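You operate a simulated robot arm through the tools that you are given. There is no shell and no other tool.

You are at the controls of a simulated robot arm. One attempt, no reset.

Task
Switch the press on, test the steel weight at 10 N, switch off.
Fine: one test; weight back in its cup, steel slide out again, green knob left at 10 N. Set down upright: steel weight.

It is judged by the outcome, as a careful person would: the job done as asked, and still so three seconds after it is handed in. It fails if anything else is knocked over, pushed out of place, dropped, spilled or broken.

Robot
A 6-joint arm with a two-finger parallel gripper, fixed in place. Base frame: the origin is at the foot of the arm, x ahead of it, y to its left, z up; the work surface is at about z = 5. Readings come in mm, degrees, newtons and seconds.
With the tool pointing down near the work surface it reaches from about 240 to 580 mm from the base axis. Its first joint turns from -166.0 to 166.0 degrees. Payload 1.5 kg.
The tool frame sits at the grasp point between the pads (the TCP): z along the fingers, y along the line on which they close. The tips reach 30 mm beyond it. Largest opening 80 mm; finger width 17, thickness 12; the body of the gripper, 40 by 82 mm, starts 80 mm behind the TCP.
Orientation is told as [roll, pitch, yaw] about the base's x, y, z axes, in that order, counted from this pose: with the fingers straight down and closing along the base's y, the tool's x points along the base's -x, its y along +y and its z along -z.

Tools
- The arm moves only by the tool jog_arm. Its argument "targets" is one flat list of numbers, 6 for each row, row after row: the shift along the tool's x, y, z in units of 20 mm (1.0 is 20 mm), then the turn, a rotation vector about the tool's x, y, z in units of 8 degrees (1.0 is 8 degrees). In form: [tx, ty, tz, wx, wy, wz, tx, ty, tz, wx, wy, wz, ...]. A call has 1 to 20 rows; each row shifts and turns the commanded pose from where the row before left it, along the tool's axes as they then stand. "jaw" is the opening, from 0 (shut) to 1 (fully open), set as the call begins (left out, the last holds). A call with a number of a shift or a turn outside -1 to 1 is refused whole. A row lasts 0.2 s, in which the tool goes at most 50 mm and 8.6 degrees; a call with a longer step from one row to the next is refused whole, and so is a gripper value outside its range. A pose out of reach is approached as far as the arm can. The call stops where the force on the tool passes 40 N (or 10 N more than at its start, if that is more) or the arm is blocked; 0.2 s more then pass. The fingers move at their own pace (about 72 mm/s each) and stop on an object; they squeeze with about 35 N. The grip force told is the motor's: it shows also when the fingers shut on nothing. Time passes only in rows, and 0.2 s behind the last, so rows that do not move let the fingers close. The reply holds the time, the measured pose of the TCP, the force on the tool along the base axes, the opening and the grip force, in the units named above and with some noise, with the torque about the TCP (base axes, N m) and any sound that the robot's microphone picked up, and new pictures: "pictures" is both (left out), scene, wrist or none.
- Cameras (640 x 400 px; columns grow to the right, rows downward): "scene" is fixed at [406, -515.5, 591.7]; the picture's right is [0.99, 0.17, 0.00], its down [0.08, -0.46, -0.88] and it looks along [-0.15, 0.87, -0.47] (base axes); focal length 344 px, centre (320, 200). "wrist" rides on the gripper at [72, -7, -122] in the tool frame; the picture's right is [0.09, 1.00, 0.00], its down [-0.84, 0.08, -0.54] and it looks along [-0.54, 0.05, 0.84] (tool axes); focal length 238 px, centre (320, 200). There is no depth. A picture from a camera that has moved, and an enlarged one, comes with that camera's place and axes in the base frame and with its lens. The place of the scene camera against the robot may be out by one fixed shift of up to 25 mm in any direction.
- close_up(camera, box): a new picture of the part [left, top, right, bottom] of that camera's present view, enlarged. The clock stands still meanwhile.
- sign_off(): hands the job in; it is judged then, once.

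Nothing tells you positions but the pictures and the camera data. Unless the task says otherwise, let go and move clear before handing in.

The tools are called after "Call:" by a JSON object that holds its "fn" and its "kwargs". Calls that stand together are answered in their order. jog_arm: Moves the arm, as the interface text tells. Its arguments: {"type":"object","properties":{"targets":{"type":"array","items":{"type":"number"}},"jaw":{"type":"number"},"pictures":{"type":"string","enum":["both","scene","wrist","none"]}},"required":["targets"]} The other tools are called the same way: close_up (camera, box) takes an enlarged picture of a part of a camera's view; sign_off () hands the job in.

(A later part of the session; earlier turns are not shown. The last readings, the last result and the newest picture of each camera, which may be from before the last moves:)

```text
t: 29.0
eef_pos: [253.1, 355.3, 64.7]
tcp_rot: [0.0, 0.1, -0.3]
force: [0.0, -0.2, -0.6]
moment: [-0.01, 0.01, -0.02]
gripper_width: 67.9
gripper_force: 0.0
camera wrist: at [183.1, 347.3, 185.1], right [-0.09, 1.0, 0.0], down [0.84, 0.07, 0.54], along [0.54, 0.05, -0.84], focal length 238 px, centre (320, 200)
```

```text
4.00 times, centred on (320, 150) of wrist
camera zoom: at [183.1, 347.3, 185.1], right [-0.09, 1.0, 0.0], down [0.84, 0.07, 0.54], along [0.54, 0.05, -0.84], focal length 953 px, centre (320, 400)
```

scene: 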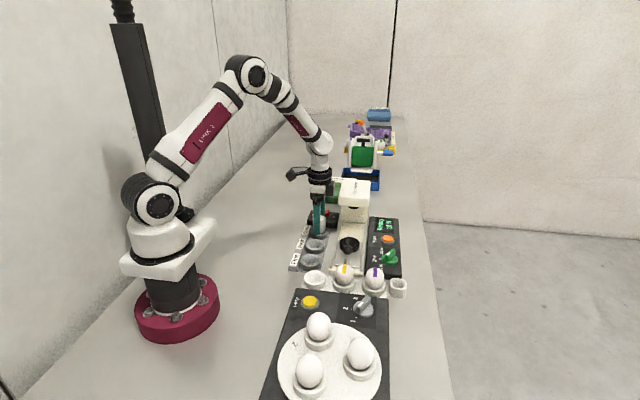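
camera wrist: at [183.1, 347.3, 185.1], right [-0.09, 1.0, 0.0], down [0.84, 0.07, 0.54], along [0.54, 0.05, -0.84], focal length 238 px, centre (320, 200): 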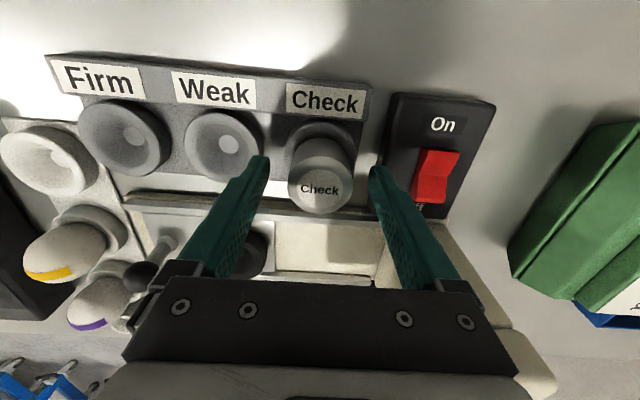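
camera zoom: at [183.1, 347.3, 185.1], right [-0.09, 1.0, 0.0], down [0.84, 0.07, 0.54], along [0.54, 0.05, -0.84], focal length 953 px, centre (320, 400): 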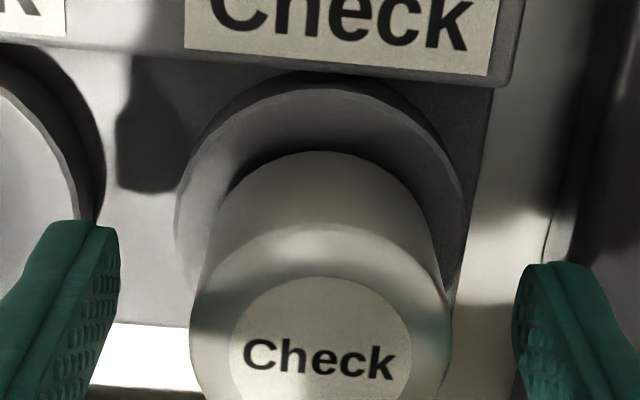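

Fingers straddle the weight, centred and above the cup rim. I'll close on it.

Call:
{"fn": "jog_arm", "kwargs": {"targets": [0, -0.03, 0, 0, 0, 0, 0, 0, 0, 0, 0, 0, 0, 0, 0, 0, 0, 0, 0, 0, 0, 0, 0, 0], "jaw": 0}}

Call:
{"fn": "close_up", "kwargs": {"camera": "scene", "box": [280, 190, 360, 250]}}

```text
t: 30.0
eef_pos: [254.2, 353.6, 63.8]
tcp_rot: [0.1, 0.0, 0.0]
force: [-0.1, 4.5, 2.7]
moment: [0.19, 0.01, -0.02]
gripper_width: 38.7
gripper_force: 35.1
camera wrist: at [183.0, 346.9, 185.4], right [-0.09, 1.0, 0.0], down [0.84, 0.07, 0.54], along [0.54, 0.05, -0.84], focal length 238 px, centre (320, 200)
```

scene: 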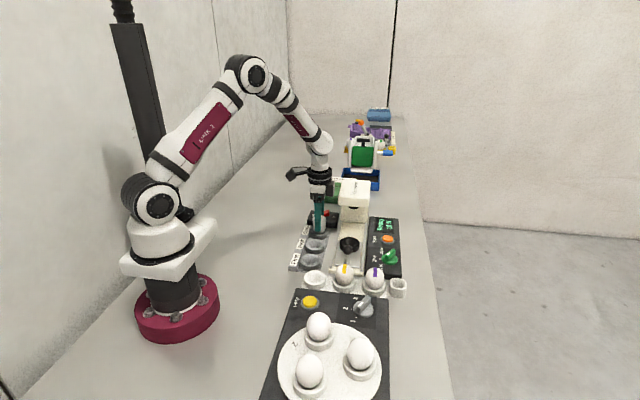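
wrist: 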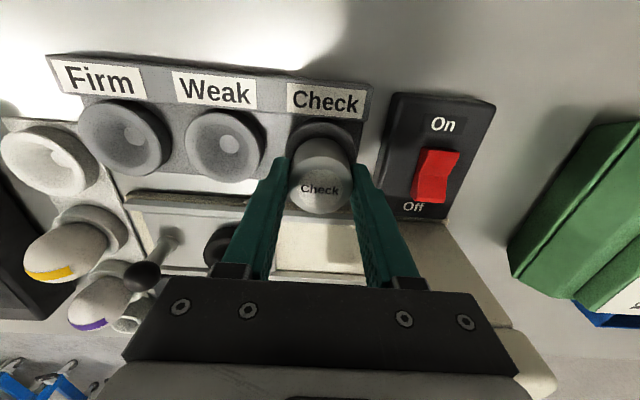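

```text
6.67 times, centred on (320, 220) of scene
camera zoom: at [406.0, -515.5, 591.7], right [0.99, 0.17, 0.0], down [0.08, -0.46, -0.88], along [-0.15, 0.87, -0.47], focal length 2291 px, centre (320, 67)
```

zoom: 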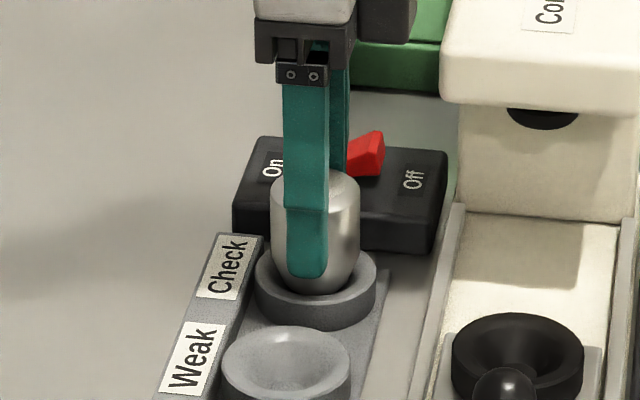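

The weight is held at 38.7 mm. I'll lift it straight up, check it, then move first along −y to stay clear of the press head.

Call:
{"fn": "jog_arm", "kwargs": {"targets": [0, 0, -0.3, 0, 0, 0, 0, 0, -0.5, 0, 0, 0, 0, 0, -0.7, 0, 0, 0, 0, 0, -1, 0, 0, 0, 0, 0, -1, 0, 0, 0, 0, 0, 0, 0, 0, 0]}}

Call:
{"fn": "close_up", "kwargs": {"camera": "scene", "box": [280, 170, 370, 250]}}

```text
t: 31.4
eef_pos: [253.7, 354.1, 132.8]
tcp_rot: [0.1, 0.1, 0.0]
force: [0.0, 0.4, -1.2]
moment: [0.03, 0.02, 0.02]
gripper_width: 38.6
gripper_force: 34.9
camera wrist: at [182.8, 347.0, 254.9], right [-0.09, 1.0, 0.0], down [0.84, 0.07, 0.54], along [0.54, 0.05, -0.84], focal length 238 px, centre (320, 200)
```

scene: 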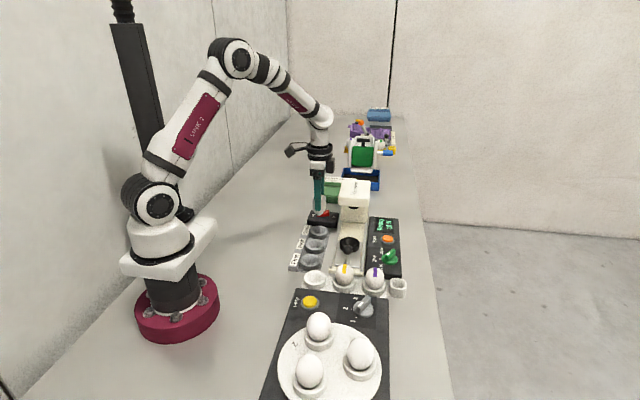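
wrist: 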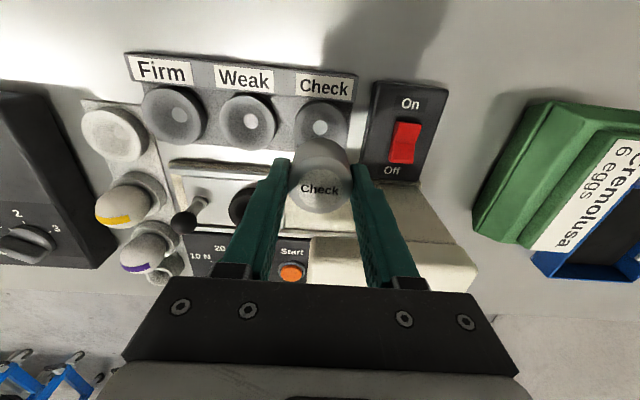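

```text
5.00 times, centred on (325, 210) of scene
camera zoom: at [406.0, -515.5, 591.7], right [0.99, 0.17, 0.0], down [0.08, -0.46, -0.88], along [-0.15, 0.87, -0.47], focal length 1718 px, centre (295, 150)
```

zoom: 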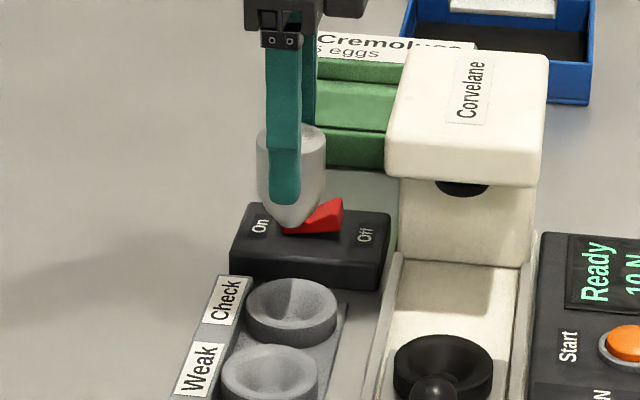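

The lift is clean and the weight hangs upright. A quick look at the now empty Check cup fixes its centre for the return.

Call:
{"fn": "close_up", "kwargs": {"camera": "wrist", "box": [210, 60, 370, 160]}}

Call:
{"fn": "jog_arm", "kwargs": {"targets": [0, -0.855, 0, 0, 0, 0, 0, -0.855, 0, 0, 0, 0, 0, -0.855, 0, 0, 0, 0, 0, -0.855, 0, 0, 0, 0, 0, 0, 0, 0, 0, 0]}}

Call:
{"fn": "close_up", "kwargs": {"camera": "wrist", "box": [240, 60, 480, 210]}}

```text
4.00 times, centred on (290, 110) of wrist
camera zoom: at [182.8, 347.0, 254.9], right [-0.09, 1.0, 0.0], down [0.84, 0.07, 0.54], along [0.54, 0.05, -0.84], focal length 953 px, centre (440, 560)
```

zoom: 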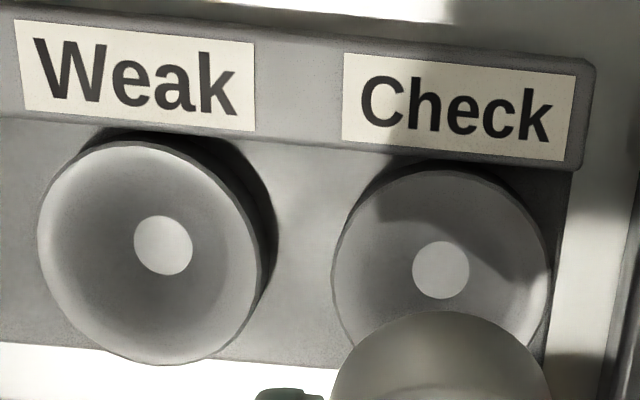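

```text
t: 32.6
eef_pos: [252.2, 284.3, 133.2]
tcp_rot: [0.1, 0.1, -0.2]
force: [-0.6, -0.4, -1.6]
moment: [0.0, 0.0, -0.05]
gripper_width: 38.7
gripper_force: 35.8
camera wrist: at [182.2, 278.4, 254.4], right [-0.09, 1.0, 0.0], down [0.84, 0.07, 0.54], along [0.54, 0.05, -0.84], focal length 238 px, centre (320, 200)
```

scene: 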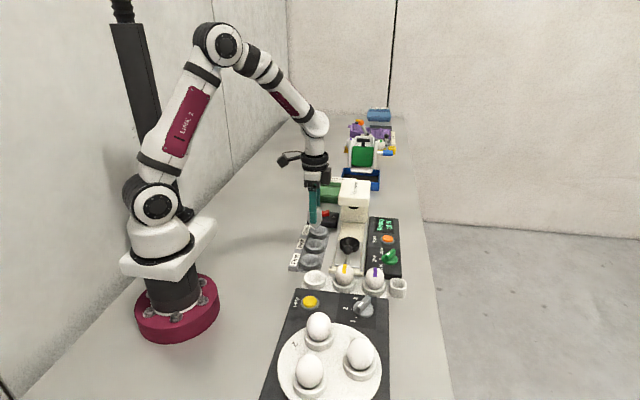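
wrist: 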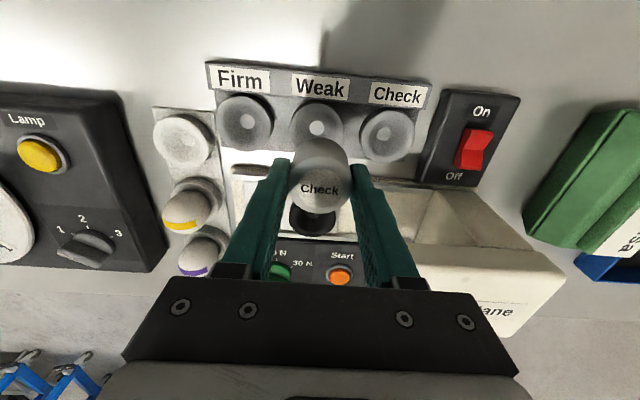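

```text
2.67 times, centred on (360, 135) of wrist
camera zoom: at [182.2, 278.4, 254.4], right [-0.09, 1.0, 0.0], down [0.84, 0.07, 0.54], along [0.54, 0.05, -0.84], focal length 636 px, centre (213, 373)
```

zoom: 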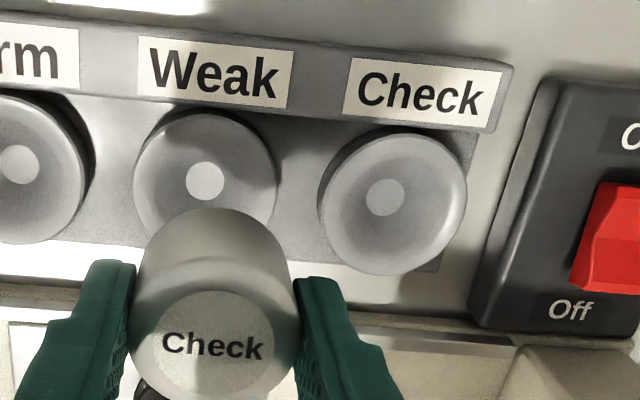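

Moving +x over the slide's black cup, holding height.

Call:
{"fn": "jog_arm", "kwargs": {"targets": [-0.954, 0, 0, 0, 0, 0, -0.954, 0, 0, 0, 0, 0, -0.954, 0, 0, 0, 0, 0, -0.954, 0, 0, 0, 0, 0, -0.954, 0, 0, 0, 0, 0, 0, 0, 0.8, 0, 0, 0, 0, 0, 0, 0, 0, 0]}}

Call:
{"fn": "close_up", "kwargs": {"camera": "wrist", "box": [220, 80, 420, 205]}}

Call:
{"fn": "close_up", "kwargs": {"camera": "scene", "box": [310, 190, 390, 280]}}

```text
t: 34.2
eef_pos: [349.5, 284.0, 116.8]
tcp_rot: [0.1, 0.0, -0.3]
force: [-0.4, 0.2, -0.8]
moment: [0.01, -0.01, 0.01]
gripper_width: 38.8
gripper_force: 34.8
camera wrist: at [278.1, 277.4, 238.6], right [-0.09, 1.0, 0.0], down [0.84, 0.07, 0.54], along [0.54, 0.05, -0.84], focal length 238 px, centre (320, 200)
```

scene: 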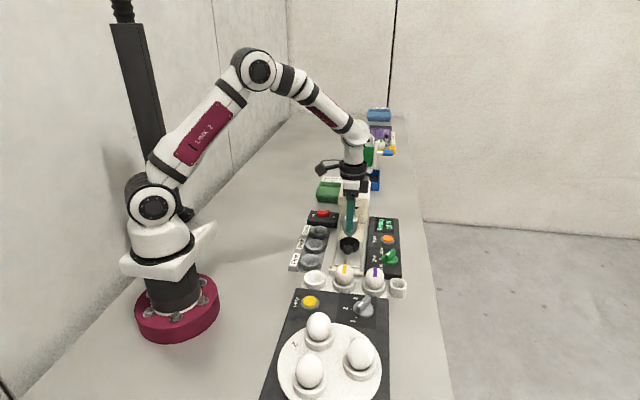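
wrist: 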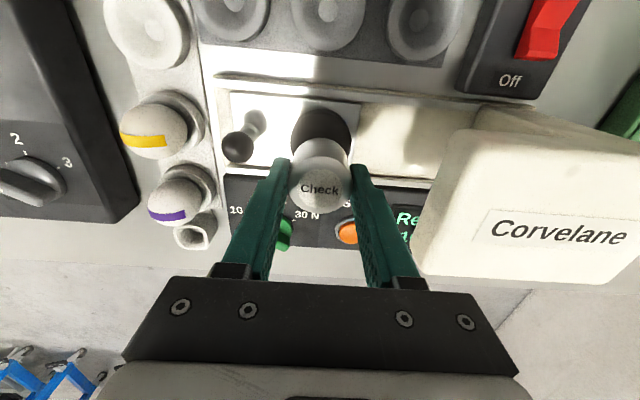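

```text
3.20 times, centred on (320, 142) of wrist
camera zoom: at [278.1, 277.4, 238.6], right [-0.09, 1.0, 0.0], down [0.84, 0.07, 0.54], along [0.54, 0.05, -0.84], focal length 763 px, centre (320, 384)
```

zoom: 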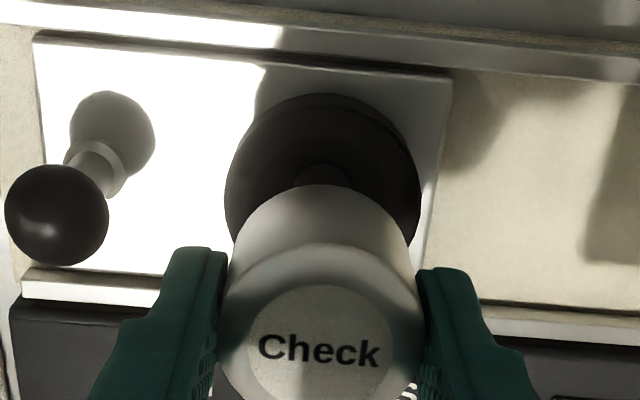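

```text
4.44 times, centred on (350, 235) of scene
camera zoom: at [406.0, -515.5, 591.7], right [0.99, 0.17, 0.0], down [0.08, -0.46, -0.88], along [-0.15, 0.87, -0.47], focal length 1527 px, centre (187, 44)
```

zoom: 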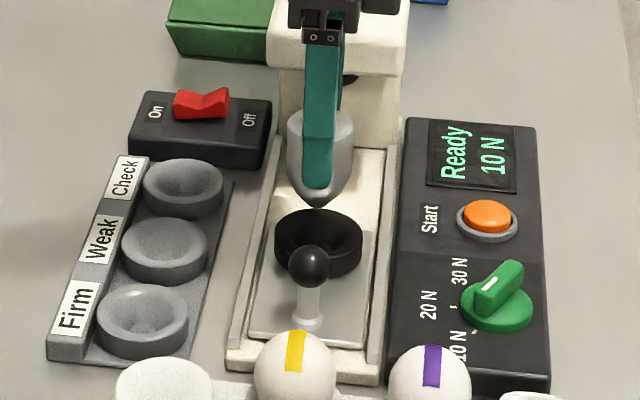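

The weight hangs above the black cup and is aligned to within a couple of mm. I'll lower gradually.

Call:
{"fn": "jog_arm", "kwargs": {"targets": [0.05, 0, 0.6, 0, 0, 0, 0, 0, 0.6, 0, 0, 0, 0, 0, 0.5, 0, 0, 0, 0, 0, 0.3, 0, 0, 0, 0, 0, 0, 0, 0, 0]}}

Call:
{"fn": "close_up", "kwargs": {"camera": "scene", "box": [310, 190, 390, 280]}}

```text
t: 35.4
eef_pos: [348.7, 285.1, 79.1]
tcp_rot: [0.2, -0.1, -0.1]
force: [2.6, -1.0, 20.0]
moment: [-0.19, -0.08, -0.04]
gripper_width: 38.7
gripper_force: 35.1
camera wrist: at [277.6, 278.1, 199.5], right [-0.09, 1.0, 0.0], down [0.84, 0.07, 0.54], along [0.54, 0.05, -0.84], focal length 238 px, centre (320, 200)
```

scene: 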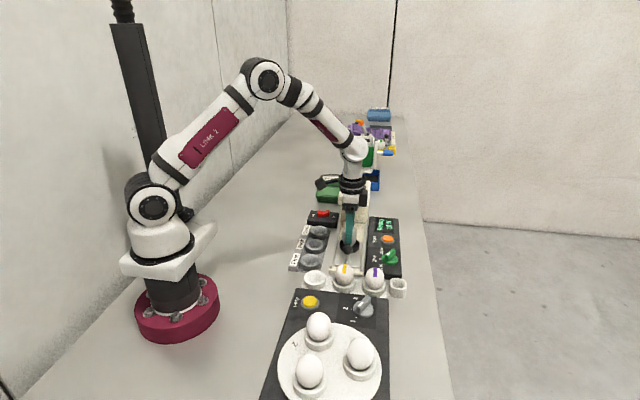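
wrist: 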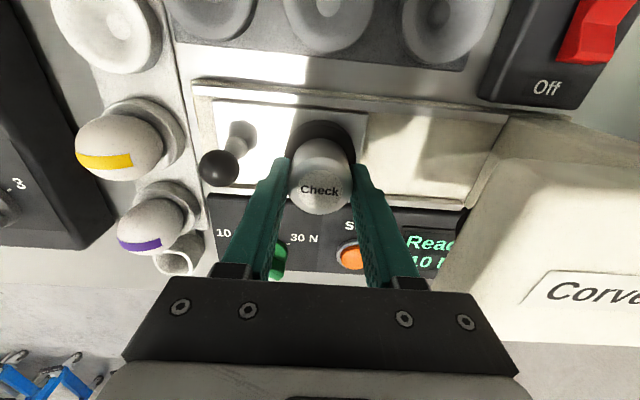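

```text
4.44 times, centred on (350, 235) of scene
camera zoom: at [406.0, -515.5, 591.7], right [0.99, 0.17, 0.0], down [0.08, -0.46, -0.88], along [-0.15, 0.87, -0.47], focal length 1527 px, centre (187, 44)
```

zoom: 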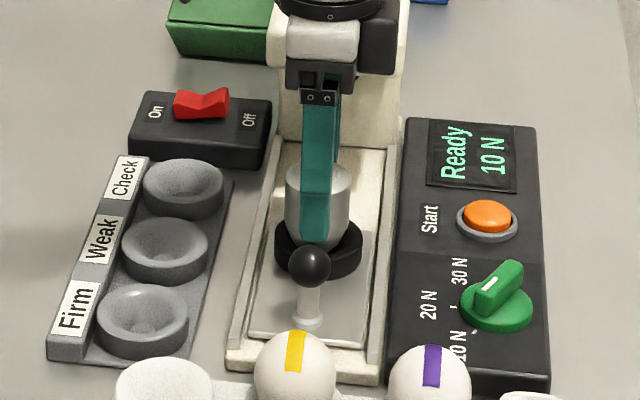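

Contact at TCP z ≈ 79 with a purely vertical load, so the weight is seated. I'll ease off slightly and open the fingers partway.

Call:
{"fn": "jog_arm", "kwargs": {"targets": [0, 0, -0.02, 0, 0, 0, 0, 0, -0.02, 0, 0, 0, 0, 0, 0, 0, 0, 0], "pictures": "none"}}

Call:
{"fn": "jog_arm", "kwargs": {"targets": [0, 0, 0, 0, 0, 0, 0, 0, 0, 0, 0, 0], "jaw": 0.7}}

Call:
{"fn": "close_up", "kwargs": {"camera": "scene", "box": [310, 190, 390, 280]}}

Call:
{"fn": "close_up", "kwargs": {"camera": "wrist", "box": [220, 80, 420, 205]}}

```text
t: 36.2
eef_pos: [348.1, 284.7, 78.4]
tcp_rot: [0.1, 0.0, -0.2]
force: [15.3, 3.0, 1.0]
moment: [0.18, -0.66, -0.04]
gripper_width: 38.7
gripper_force: 34.8
```

```text
t: 36.8
eef_pos: [348.2, 284.0, 78.0]
tcp_rot: [0.1, 0.0, -0.2]
force: [0.3, -0.2, 1.1]
moment: [-0.03, -0.03, 0.01]
gripper_width: 56.0
gripper_force: 0.1
camera wrist: at [276.8, 277.9, 199.6], right [-0.09, 1.0, 0.0], down [0.84, 0.07, 0.54], along [0.54, 0.05, -0.84], focal length 238 px, centre (320, 200)
```

scene: 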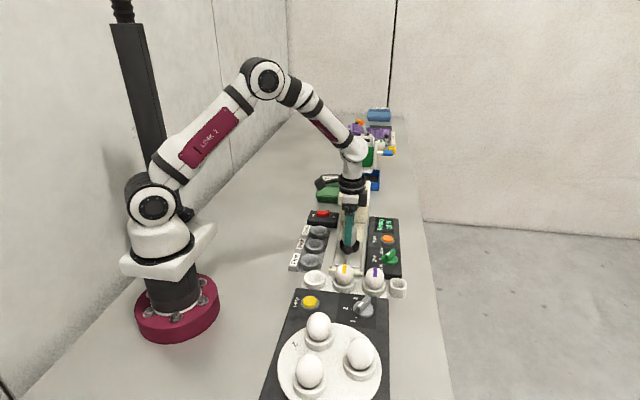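
wrist: 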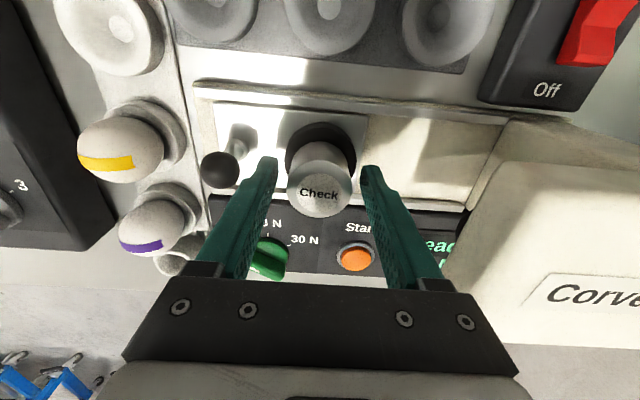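

```text
4.44 times, centred on (350, 235) of scene
camera zoom: at [406.0, -515.5, 591.7], right [0.99, 0.17, 0.0], down [0.08, -0.46, -0.88], along [-0.15, 0.87, -0.47], focal length 1527 px, centre (187, 44)
```

zoom: 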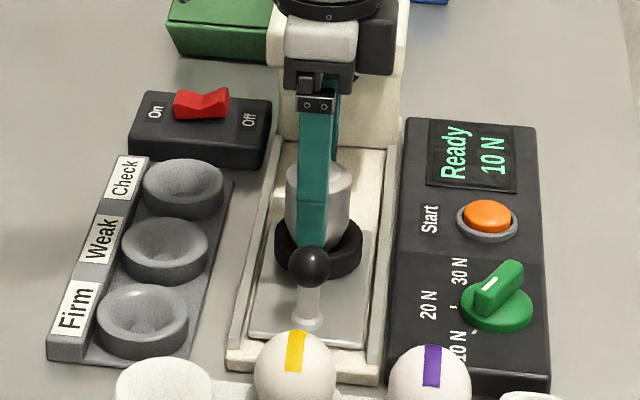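

```text
3.20 times, centred on (320, 142) of wrist
camera zoom: at [276.8, 277.9, 199.6], right [-0.09, 1.0, 0.0], down [0.84, 0.07, 0.54], along [0.54, 0.05, -0.84], focal length 763 px, centre (320, 384)
```

zoom: 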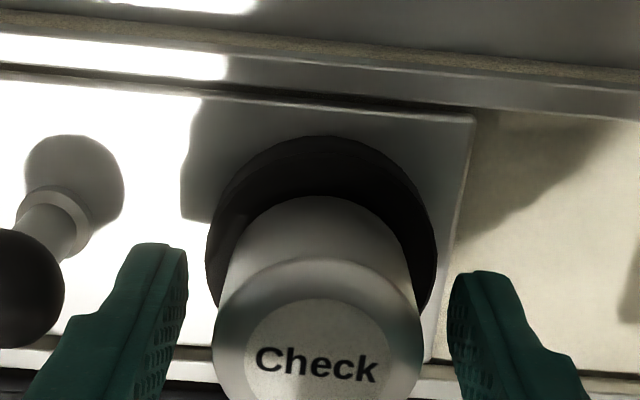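

The weight stands upright in the slide cup. I'll lift clear, turn the gripper 90° and position it over the slide's ball handle.

Call:
{"fn": "jog_arm", "kwargs": {"targets": [0, 0, -0.3, 0, 0, 0, 0, 0, -0.7, 0, 0, 0, 0, 0, -1, 0, 0, 0, 0, 0, -1, 0, 0, 0, 0, 0, -1, 0, 0, 0, 0, 0, -1, 0, 0, 0, 0, 0, 0, 0, 0, 0], "pictures": "none"}}

Call:
{"fn": "jog_arm", "kwargs": {"targets": [0, 0, 0, 0, 0, -0.9375, 0, 0, 0, 0, 0, -0.9375, 0, 0, 0, 0, 0, -0.9375, 0, 0, 0, 0, 0, -0.9375, 0, 0, 0, 0, 0, -0.9375, 0, 0, 0, 0, 0, -0.9375, 0, 0, 0, 0, 0, -0.9375, 0, 0, 0, 0, 0, -0.9375, 0, 0, 0, 0, 0, -0.9375, 0, 0, 0, 0, 0, -0.9375, 0, 0, 0, 0, 0, -0.9375, 0, 0, 0, 0, 0, -0.9375, 0.83, -0.03, 0, 0, 0, 0, 0.83, -0.03, 0, 0, 0, 0, 0.83, -0.03, 0, 0, 0, 0, 0.83, -0.03, 0, 0, 0, 0, 0, 0, 0, 0, 0, 0]}}

Call:
{"fn": "close_up", "kwargs": {"camera": "wrist", "box": [200, 60, 440, 210]}}

Call:
{"fn": "close_up", "kwargs": {"camera": "scene", "box": [310, 180, 410, 280]}}

```text
t: 38.4
eef_pos: [347.6, 284.8, 178.7]
tcp_rot: [0.2, 0.1, -0.2]
force: [1.0, 0.4, -0.1]
moment: [0.01, -0.03, 0.0]
gripper_width: 55.7
gripper_force: 0.0
```

```text
t: 42.0
eef_pos: [349.5, 218.0, 177.8]
tcp_rot: [0.2, -0.1, 89.8]
force: [-0.3, -0.3, -0.7]
moment: [-0.02, -0.03, -0.02]
gripper_width: 55.9
gripper_force: 0.1
camera wrist: at [357.4, 145.7, 299.6], right [-1.0, -0.09, 0.0], down [-0.07, 0.84, 0.54], along [-0.05, 0.54, -0.84], focal length 238 px, centre (320, 200)
```

scene: 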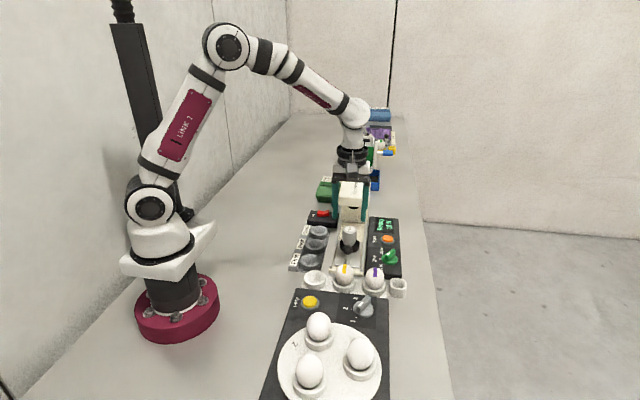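
wrist: 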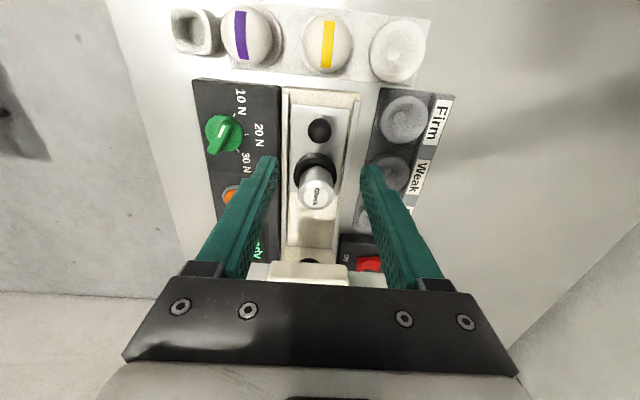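

```text
2.67 times, centred on (320, 135) of wrist
camera zoom: at [357.4, 145.7, 299.6], right [-1.0, -0.09, 0.0], down [-0.07, 0.84, 0.54], along [-0.05, 0.54, -0.84], focal length 636 px, centre (320, 373)
```

zoom: 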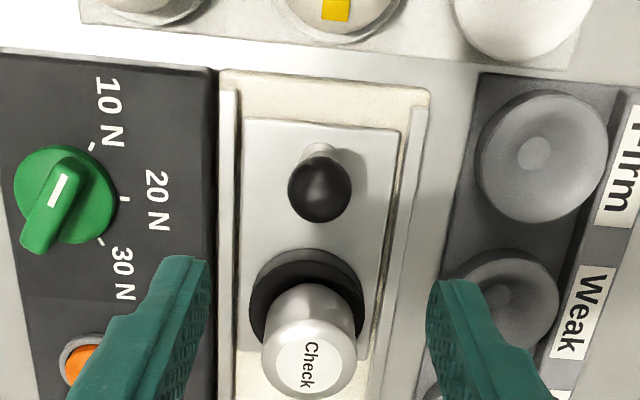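

```text
4.00 times, centred on (360, 230) of scene
camera zoom: at [406.0, -515.5, 591.7], right [0.99, 0.17, 0.0], down [0.08, -0.46, -0.88], along [-0.15, 0.87, -0.47], focal length 1374 px, centre (160, 80)
```

zoom: 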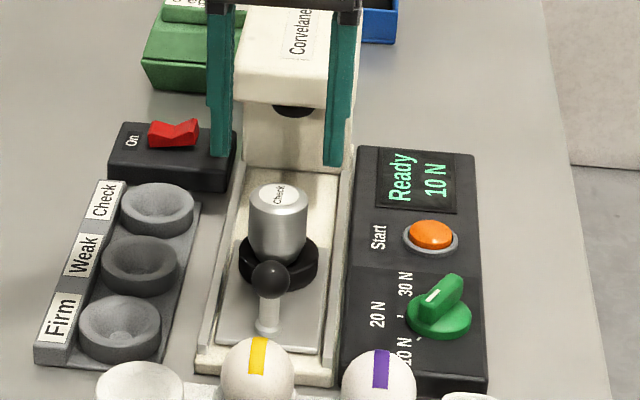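

The ball handle is centred under the gripper at about (350, 218). I'll lower around it and close.

Call:
{"fn": "jog_arm", "kwargs": {"targets": [0, 0, 0.95, 0, 0, 0, 0, 0, 0.95, 0, 0, 0, 0, 0, 0.95, 0, 0, 0, 0, 0, 0.95, 0, 0, 0, 0, 0, 0.95, 0, 0, 0, 0, 0, 0.8, 0, 0, 0, 0, 0, 0, 0, 0, 0]}}

Call:
{"fn": "close_up", "kwargs": {"camera": "scene", "box": [310, 190, 390, 280]}}

```text
t: 43.6
eef_pos: [351.0, 218.9, 67.1]
tcp_rot: [0.1, -0.1, 89.9]
force: [-0.7, 0.2, 0.1]
moment: [-0.01, 0.01, 0.0]
gripper_width: 56.0
gripper_force: 0.0
camera wrist: at [357.3, 146.5, 187.9], right [-1.0, -0.09, 0.0], down [-0.07, 0.84, 0.54], along [-0.05, 0.54, -0.84], focal length 238 px, centre (320, 200)
```

scene: 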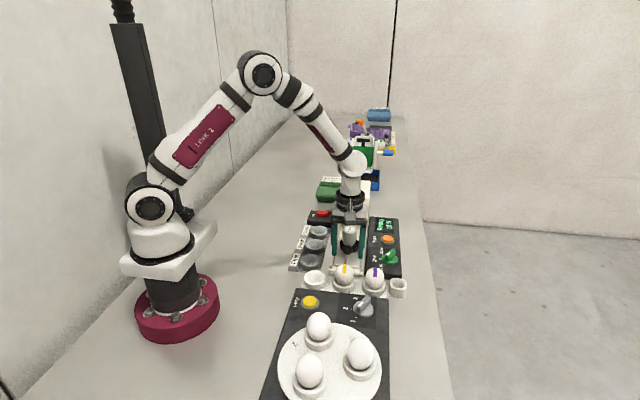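
wrist: 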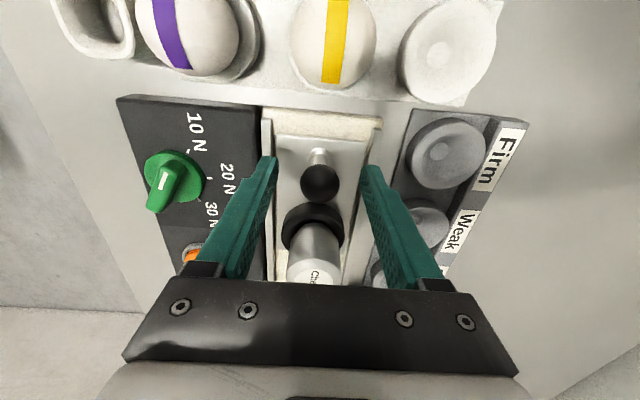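

```text
4.44 times, centred on (350, 235) of scene
camera zoom: at [406.0, -515.5, 591.7], right [0.99, 0.17, 0.0], down [0.08, -0.46, -0.88], along [-0.15, 0.87, -0.47], focal length 1527 px, centre (187, 44)
```

zoom: 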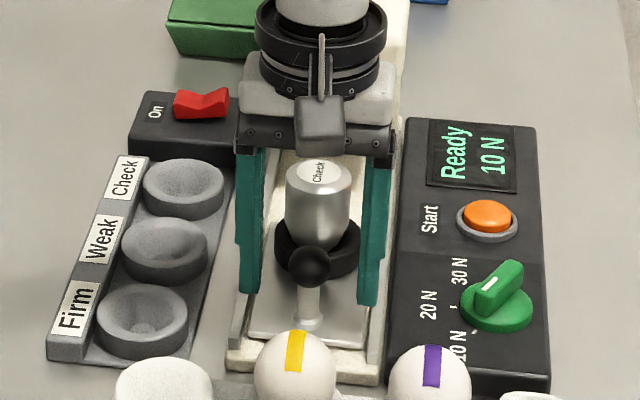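

The fingers straddle the ball; closing.

Call:
{"fn": "jog_arm", "kwargs": {"targets": [0, 0, 0, 0, 0, 0, 0, 0, 0, 0, 0, 0, 0, 0, 0, 0, 0, 0], "jaw": 0}}

Call:
{"fn": "close_up", "kwargs": {"camera": "scene", "box": [310, 190, 390, 280]}}

```text
t: 44.4
eef_pos: [349.1, 218.1, 67.3]
tcp_rot: [0.2, -0.1, 89.9]
force: [2.8, 0.8, -6.8]
moment: [0.09, -0.07, -0.01]
gripper_width: 22.9
gripper_force: 35.7
camera wrist: at [357.4, 146.5, 188.1], right [-1.0, -0.09, 0.0], down [-0.07, 0.84, 0.54], along [-0.05, 0.54, -0.84], focal length 238 px, centre (320, 200)
```

scene: 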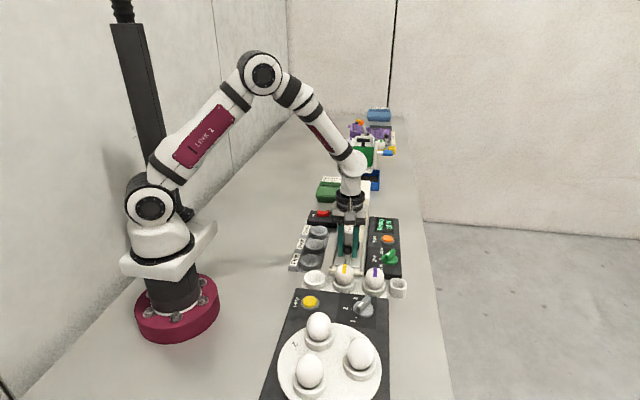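
wrist: 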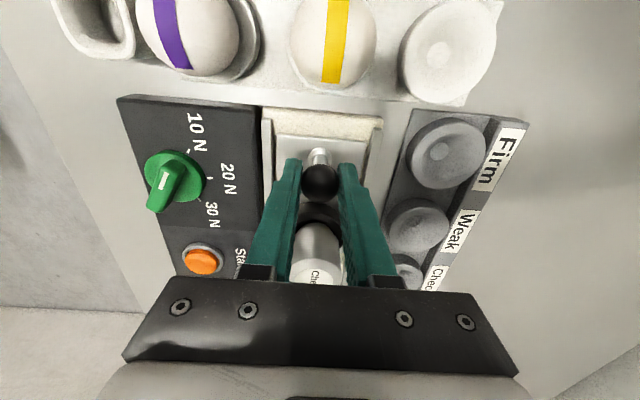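

```text
4.44 times, centred on (350, 235) of scene
camera zoom: at [406.0, -515.5, 591.7], right [0.99, 0.17, 0.0], down [0.08, -0.46, -0.88], along [-0.15, 0.87, -0.47], focal length 1527 px, centre (187, 44)
```

zoom: 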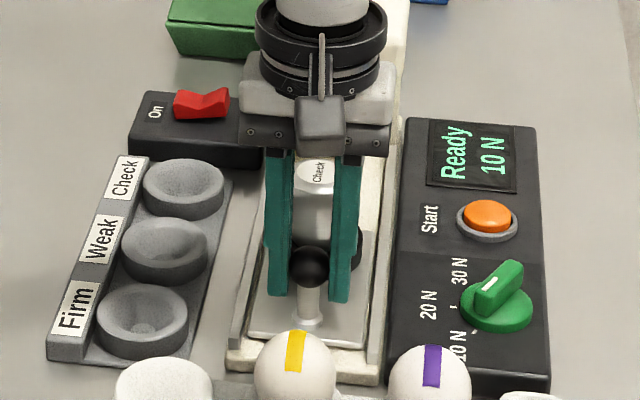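

The ball is gripped. I'll push the slide in (+y) gently and watch.

Call:
{"fn": "jog_arm", "kwargs": {"targets": [-0.1, 0, 0, 0, 0, 0, -0.2, 0, 0, 0, 0, 0, -0.25, 0, 0, 0, 0, 0, -0.25, 0, 0, 0, 0, 0, -0.25, 0, 0, 0, 0, 0, -0.25, 0, 0, 0, 0, 0, -0.25, 0, 0, 0, 0, 0, -0.25, 0, 0, 0, 0, 0, -0.2, 0, 0, 0, 0, 0, 0, 0, 0, 0, 0, 0]}}

Call:
{"fn": "close_up", "kwargs": {"camera": "scene", "box": [310, 170, 410, 280]}}

```text
t: 46.6
eef_pos: [349.8, 258.2, 67.1]
tcp_rot: [0.1, 0.0, 90.0]
force: [-6.6, 0.2, -1.1]
moment: [-0.06, 0.0, -0.06]
gripper_width: 23.0
gripper_force: 35.3
camera wrist: at [357.6, 186.8, 188.1], right [-1.0, -0.09, 0.0], down [-0.07, 0.84, 0.54], along [-0.05, 0.54, -0.84], focal length 238 px, centre (320, 200)
```

scene: 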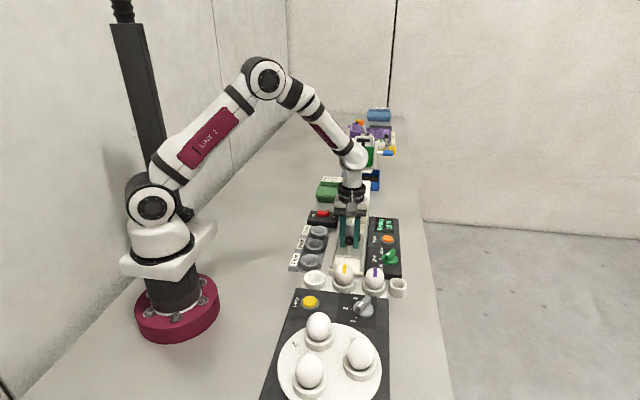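
wrist: 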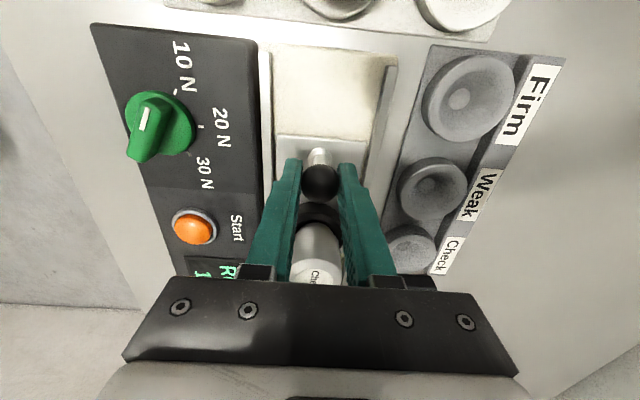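

```text
3.64 times, centred on (360, 225) of scene
camera zoom: at [406.0, -515.5, 591.7], right [0.99, 0.17, 0.0], down [0.08, -0.46, -0.88], along [-0.15, 0.87, -0.47], focal length 1249 px, centre (174, 109)
```

zoom: 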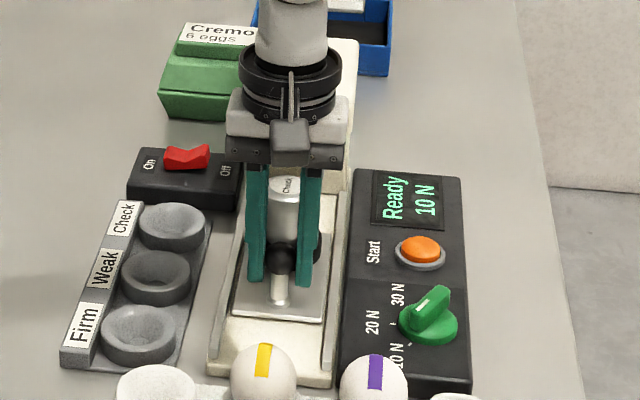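

The slide moves freely. I'll continue inward toward the end stop.

Call:
{"fn": "jog_arm", "kwargs": {"targets": [-0.25, 0, 0, 0, 0, 0, -0.25, 0, 0, 0, 0, 0, -0.25, 0, 0, 0, 0, 0, -0.25, 0, 0, 0, 0, 0, -0.25, 0, 0, 0, 0, 0, -0.25, 0, 0, 0, 0, 0, -0.25, 0, 0, 0, 0, 0, -0.25, 0, 0, 0, 0, 0, -0.25, 0, 0, 0, 0, 0, -0.25, 0, 0, 0, 0, 0, 0, 0, 0, 0, 0, 0]}}

Call:
{"fn": "close_up", "kwargs": {"camera": "scene", "box": [310, 160, 410, 270]}}

```text
t: 49.0
eef_pos: [349.9, 308.5, 68.1]
tcp_rot: [0.2, 0.0, 89.8]
force: [-0.8, -0.2, -24.9]
moment: [-0.35, -0.02, -0.08]
gripper_width: 22.8
gripper_force: 35.2
camera wrist: at [357.5, 236.2, 188.3], right [-1.0, -0.09, 0.0], down [-0.07, 0.84, 0.54], along [-0.05, 0.54, -0.84], focal length 238 px, centre (320, 200)
```

scene: 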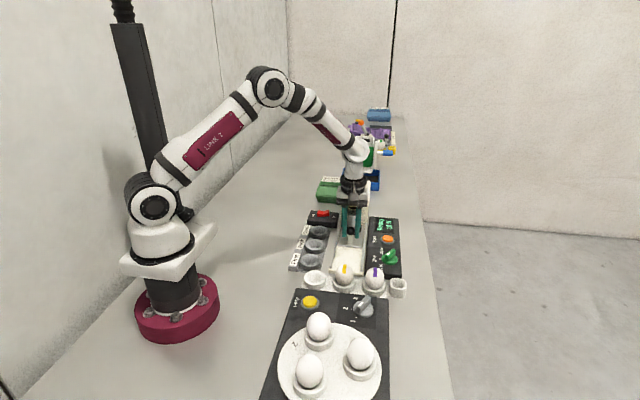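
wrist: 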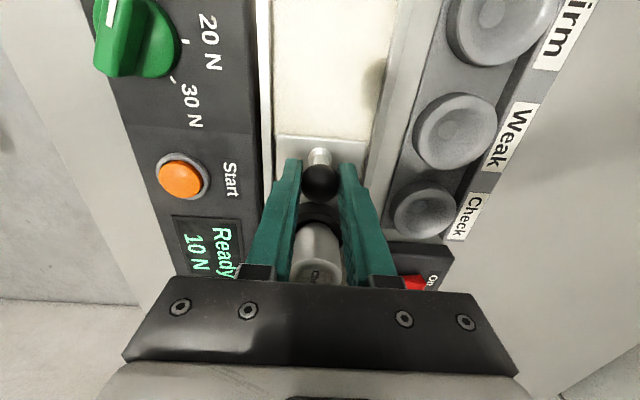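

```text
3.64 times, centred on (360, 215) of scene
camera zoom: at [406.0, -515.5, 591.7], right [0.99, 0.17, 0.0], down [0.08, -0.46, -0.88], along [-0.15, 0.87, -0.47], focal length 1249 px, centre (174, 146)
```

zoom: 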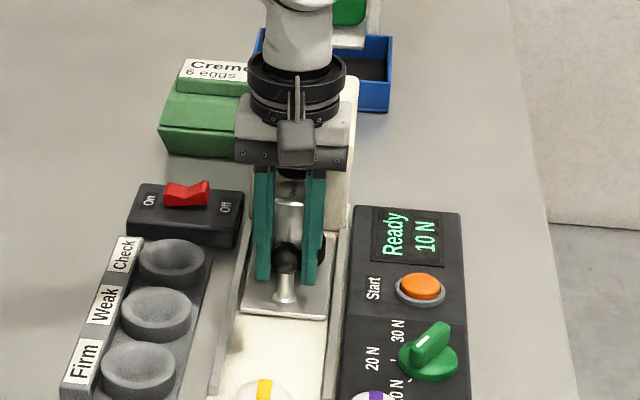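

There's some vertical load on the ball, so I'll ease the height down slightly and continue inward.

Call:
{"fn": "jog_arm", "kwargs": {"targets": [0, 0, 0.04, 0, 0, 0, -0.2, 0, 0.01, 0, 0, 0, -0.2, 0, 0, 0, 0, 0, -0.2, 0, 0, 0, 0, 0, -0.2, 0, 0, 0, 0, 0, 0, 0, 0, 0, 0, 0]}}

Call:
{"fn": "close_up", "kwargs": {"camera": "scene", "box": [310, 160, 410, 270]}}

```text
t: 50.4
eef_pos: [351.4, 324.3, 67.3]
tcp_rot: [-0.1, -0.1, 89.9]
force: [0.0, -0.5, -0.2]
moment: [0.0, 0.02, 0.0]
gripper_width: 0.1
gripper_force: 21.3
camera wrist: at [358.4, 252.5, 187.8], right [-1.0, -0.09, 0.0], down [-0.08, 0.84, 0.54], along [-0.05, 0.54, -0.84], focal length 238 px, centre (320, 200)
```

scene: 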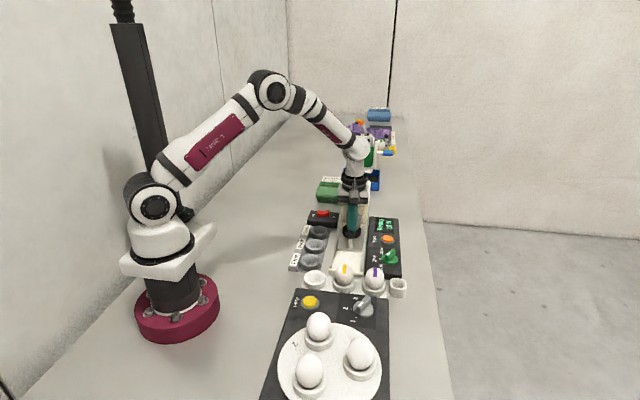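
wrist: 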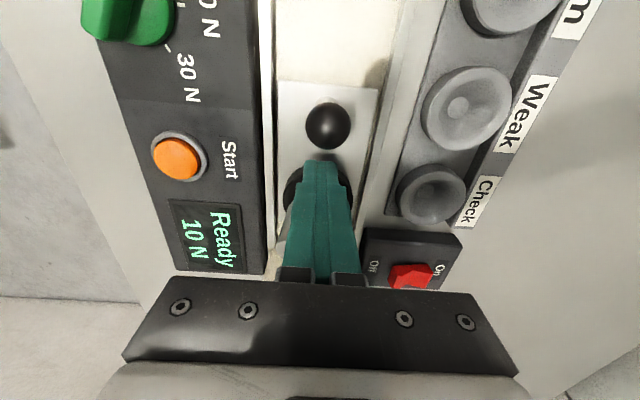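

```text
3.64 times, centred on (360, 215) of scene
camera zoom: at [406.0, -515.5, 591.7], right [0.99, 0.17, 0.0], down [0.08, -0.46, -0.88], along [-0.15, 0.87, -0.47], focal length 1249 px, centre (174, 146)
```

zoom: 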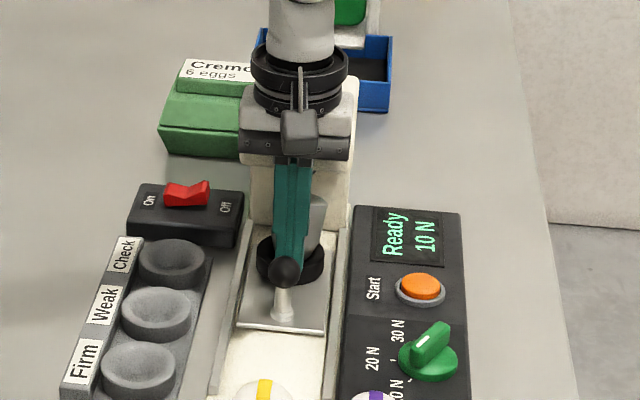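

The ball slipped from the grip near the end of travel and the slide drifted back a bit; the fingers are now empty, between ball and weight. I need to check whether the weight is still upright.

Call:
{"fn": "close_up", "kwargs": {"camera": "scene", "box": [325, 195, 375, 255]}}

Call:
{"fn": "close_up", "kwargs": {"camera": "wrist", "box": [240, 80, 400, 300]}}

```text
6.67 times, centred on (350, 225) of scene
camera zoom: at [406.0, -515.5, 591.7], right [0.99, 0.17, 0.0], down [0.08, -0.46, -0.88], along [-0.15, 0.87, -0.47], focal length 2291 px, centre (120, 33)
```

zoom: 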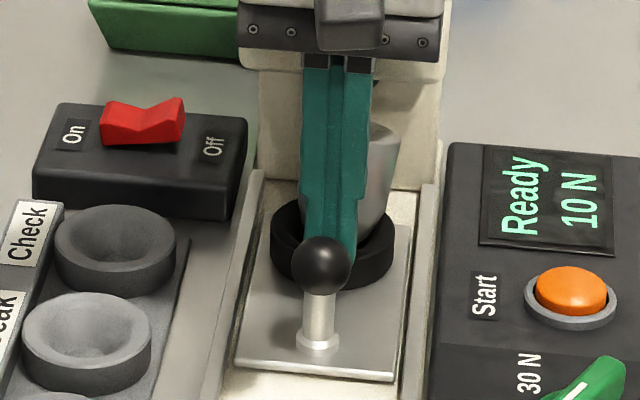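

```text
1.82 times, centred on (320, 190) of wrist
camera zoom: at [358.4, 252.5, 187.8], right [-1.0, -0.09, 0.0], down [-0.08, 0.84, 0.54], along [-0.05, 0.54, -0.84], focal length 433 px, centre (320, 218)
```

zoom: 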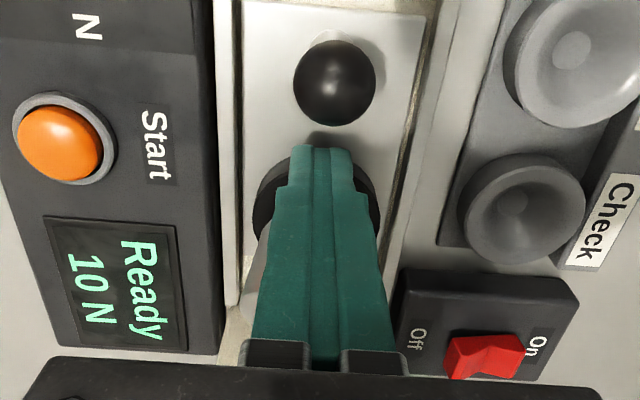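

The weight is leaning in its cup against the fingers' side. I'll withdraw straight up slowly and look at it.

Call:
{"fn": "jog_arm", "kwargs": {"targets": [0, 0, -0.15, 0, 0, 0, 0, 0, -0.15, 0, 0, 0, 0, 0, -0.2, 0, 0, 0, 0, 0, -0.2, 0, 0, 0, 0, 0, -0.3, 0, 0, 0, 0, 0, 0, 0, 0, 0]}}

Call:
{"fn": "close_up", "kwargs": {"camera": "scene", "box": [325, 185, 375, 245]}}

```text
t: 51.8
eef_pos: [350.5, 323.0, 86.1]
tcp_rot: [0.0, -0.1, 90.0]
force: [-0.6, 0.1, -0.3]
moment: [-0.03, -0.01, 0.0]
gripper_width: 0.0
gripper_force: 21.5
camera wrist: at [357.8, 252.1, 207.7], right [-1.0, -0.09, 0.0], down [-0.07, 0.84, 0.54], along [-0.05, 0.54, -0.84], focal length 238 px, centre (320, 200)
```

scene: 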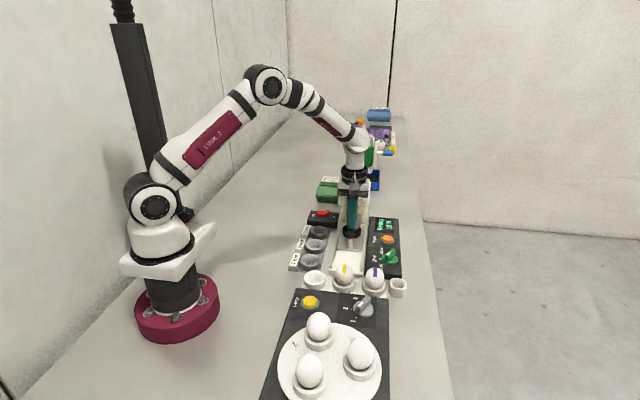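
wrist: 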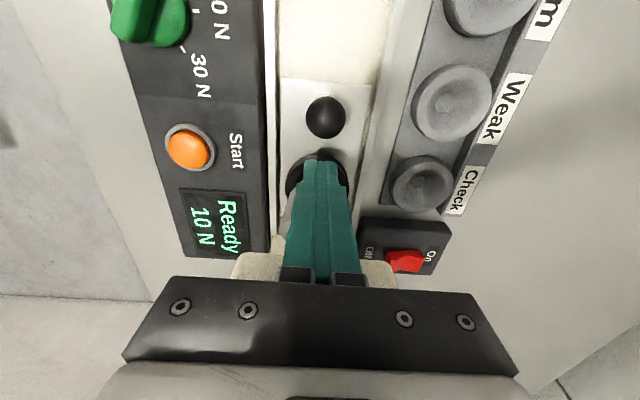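

```text
6.67 times, centred on (350, 215) of scene
camera zoom: at [406.0, -515.5, 591.7], right [0.99, 0.17, 0.0], down [0.08, -0.46, -0.88], along [-0.15, 0.87, -0.47], focal length 2291 px, centre (120, 100)
```

zoom: 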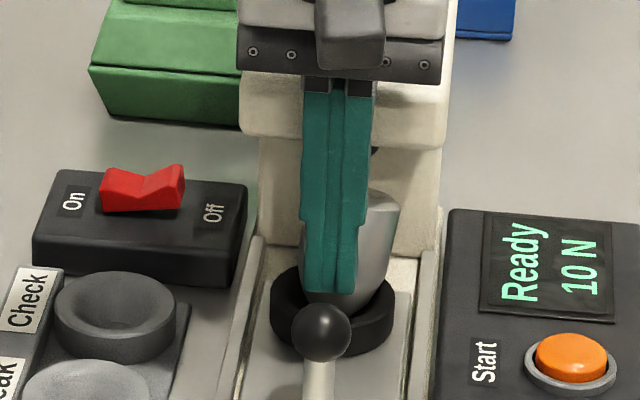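

It stays leaning, stable in the cup. I'll keep raising until clear.

Call:
{"fn": "jog_arm", "kwargs": {"targets": [0, 0, -0.3, 0, 0, 0, 0, 0, -0.4, 0, 0, 0, 0, 0, -0.5, 0, 0, 0, 0, 0, -0.5, 0, 0, 0, 0, 0, -0.8, 0, 0, 0, 0, 0, -1, 0, 0, 0, 0.8, 0, -1, 0, 0, 0, 1, 0, 0, 0, 0, 0, 1, 0, 0, 0, 0, 0, 0, 0, 0, 0, 0, 0]}}

Call:
{"fn": "close_up", "kwargs": {"camera": "scene", "box": [325, 185, 375, 245]}}

Call:
{"fn": "close_up", "kwargs": {"camera": "wrist", "box": [240, 140, 400, 290]}}

```text
t: 54.0
eef_pos: [350.2, 267.7, 177.1]
tcp_rot: [0.0, 0.0, 89.8]
force: [0.9, 0.8, -0.7]
moment: [0.0, 0.02, 0.0]
gripper_width: 0.0
gripper_force: 21.2
camera wrist: at [358.2, 195.8, 297.8], right [-1.0, -0.09, 0.0], down [-0.07, 0.84, 0.54], along [-0.05, 0.54, -0.84], focal length 238 px, centre (320, 200)
```

scene: 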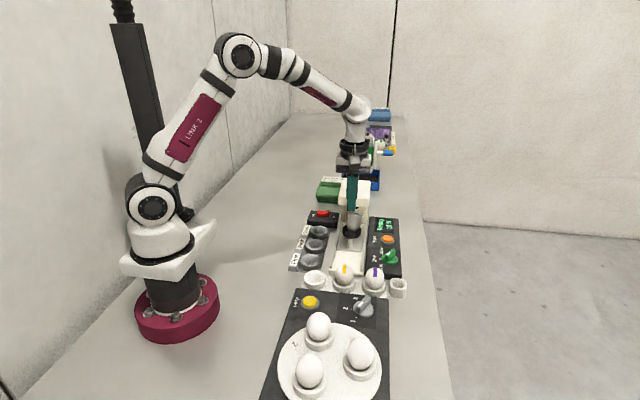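
wrist: 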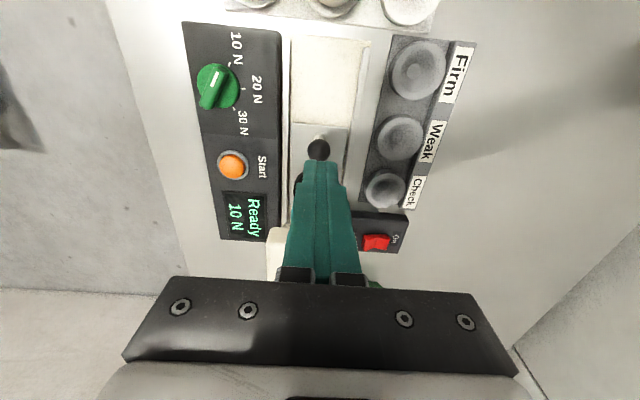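

```text
6.67 times, centred on (350, 215) of scene
camera zoom: at [406.0, -515.5, 591.7], right [0.99, 0.17, 0.0], down [0.08, -0.46, -0.88], along [-0.15, 0.87, -0.47], focal length 2291 px, centre (120, 100)
```

zoom: 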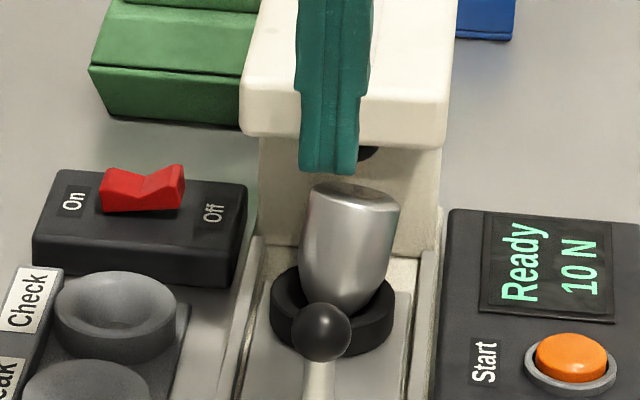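

```text
2.67 times, centred on (320, 215) of wrist
camera zoom: at [358.2, 195.8, 297.8], right [-1.0, -0.09, 0.0], down [-0.07, 0.84, 0.54], along [-0.05, 0.54, -0.84], focal length 636 px, centre (320, 160)
```

zoom: 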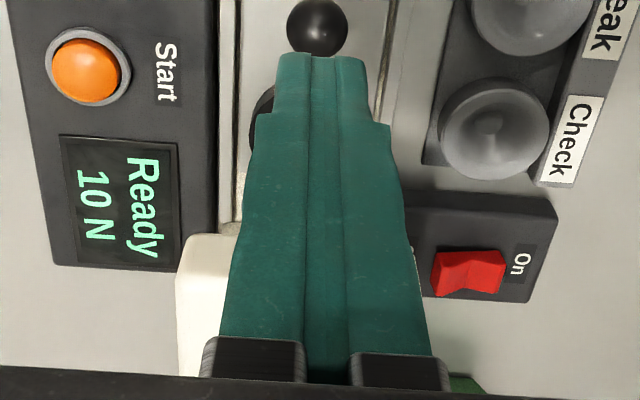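

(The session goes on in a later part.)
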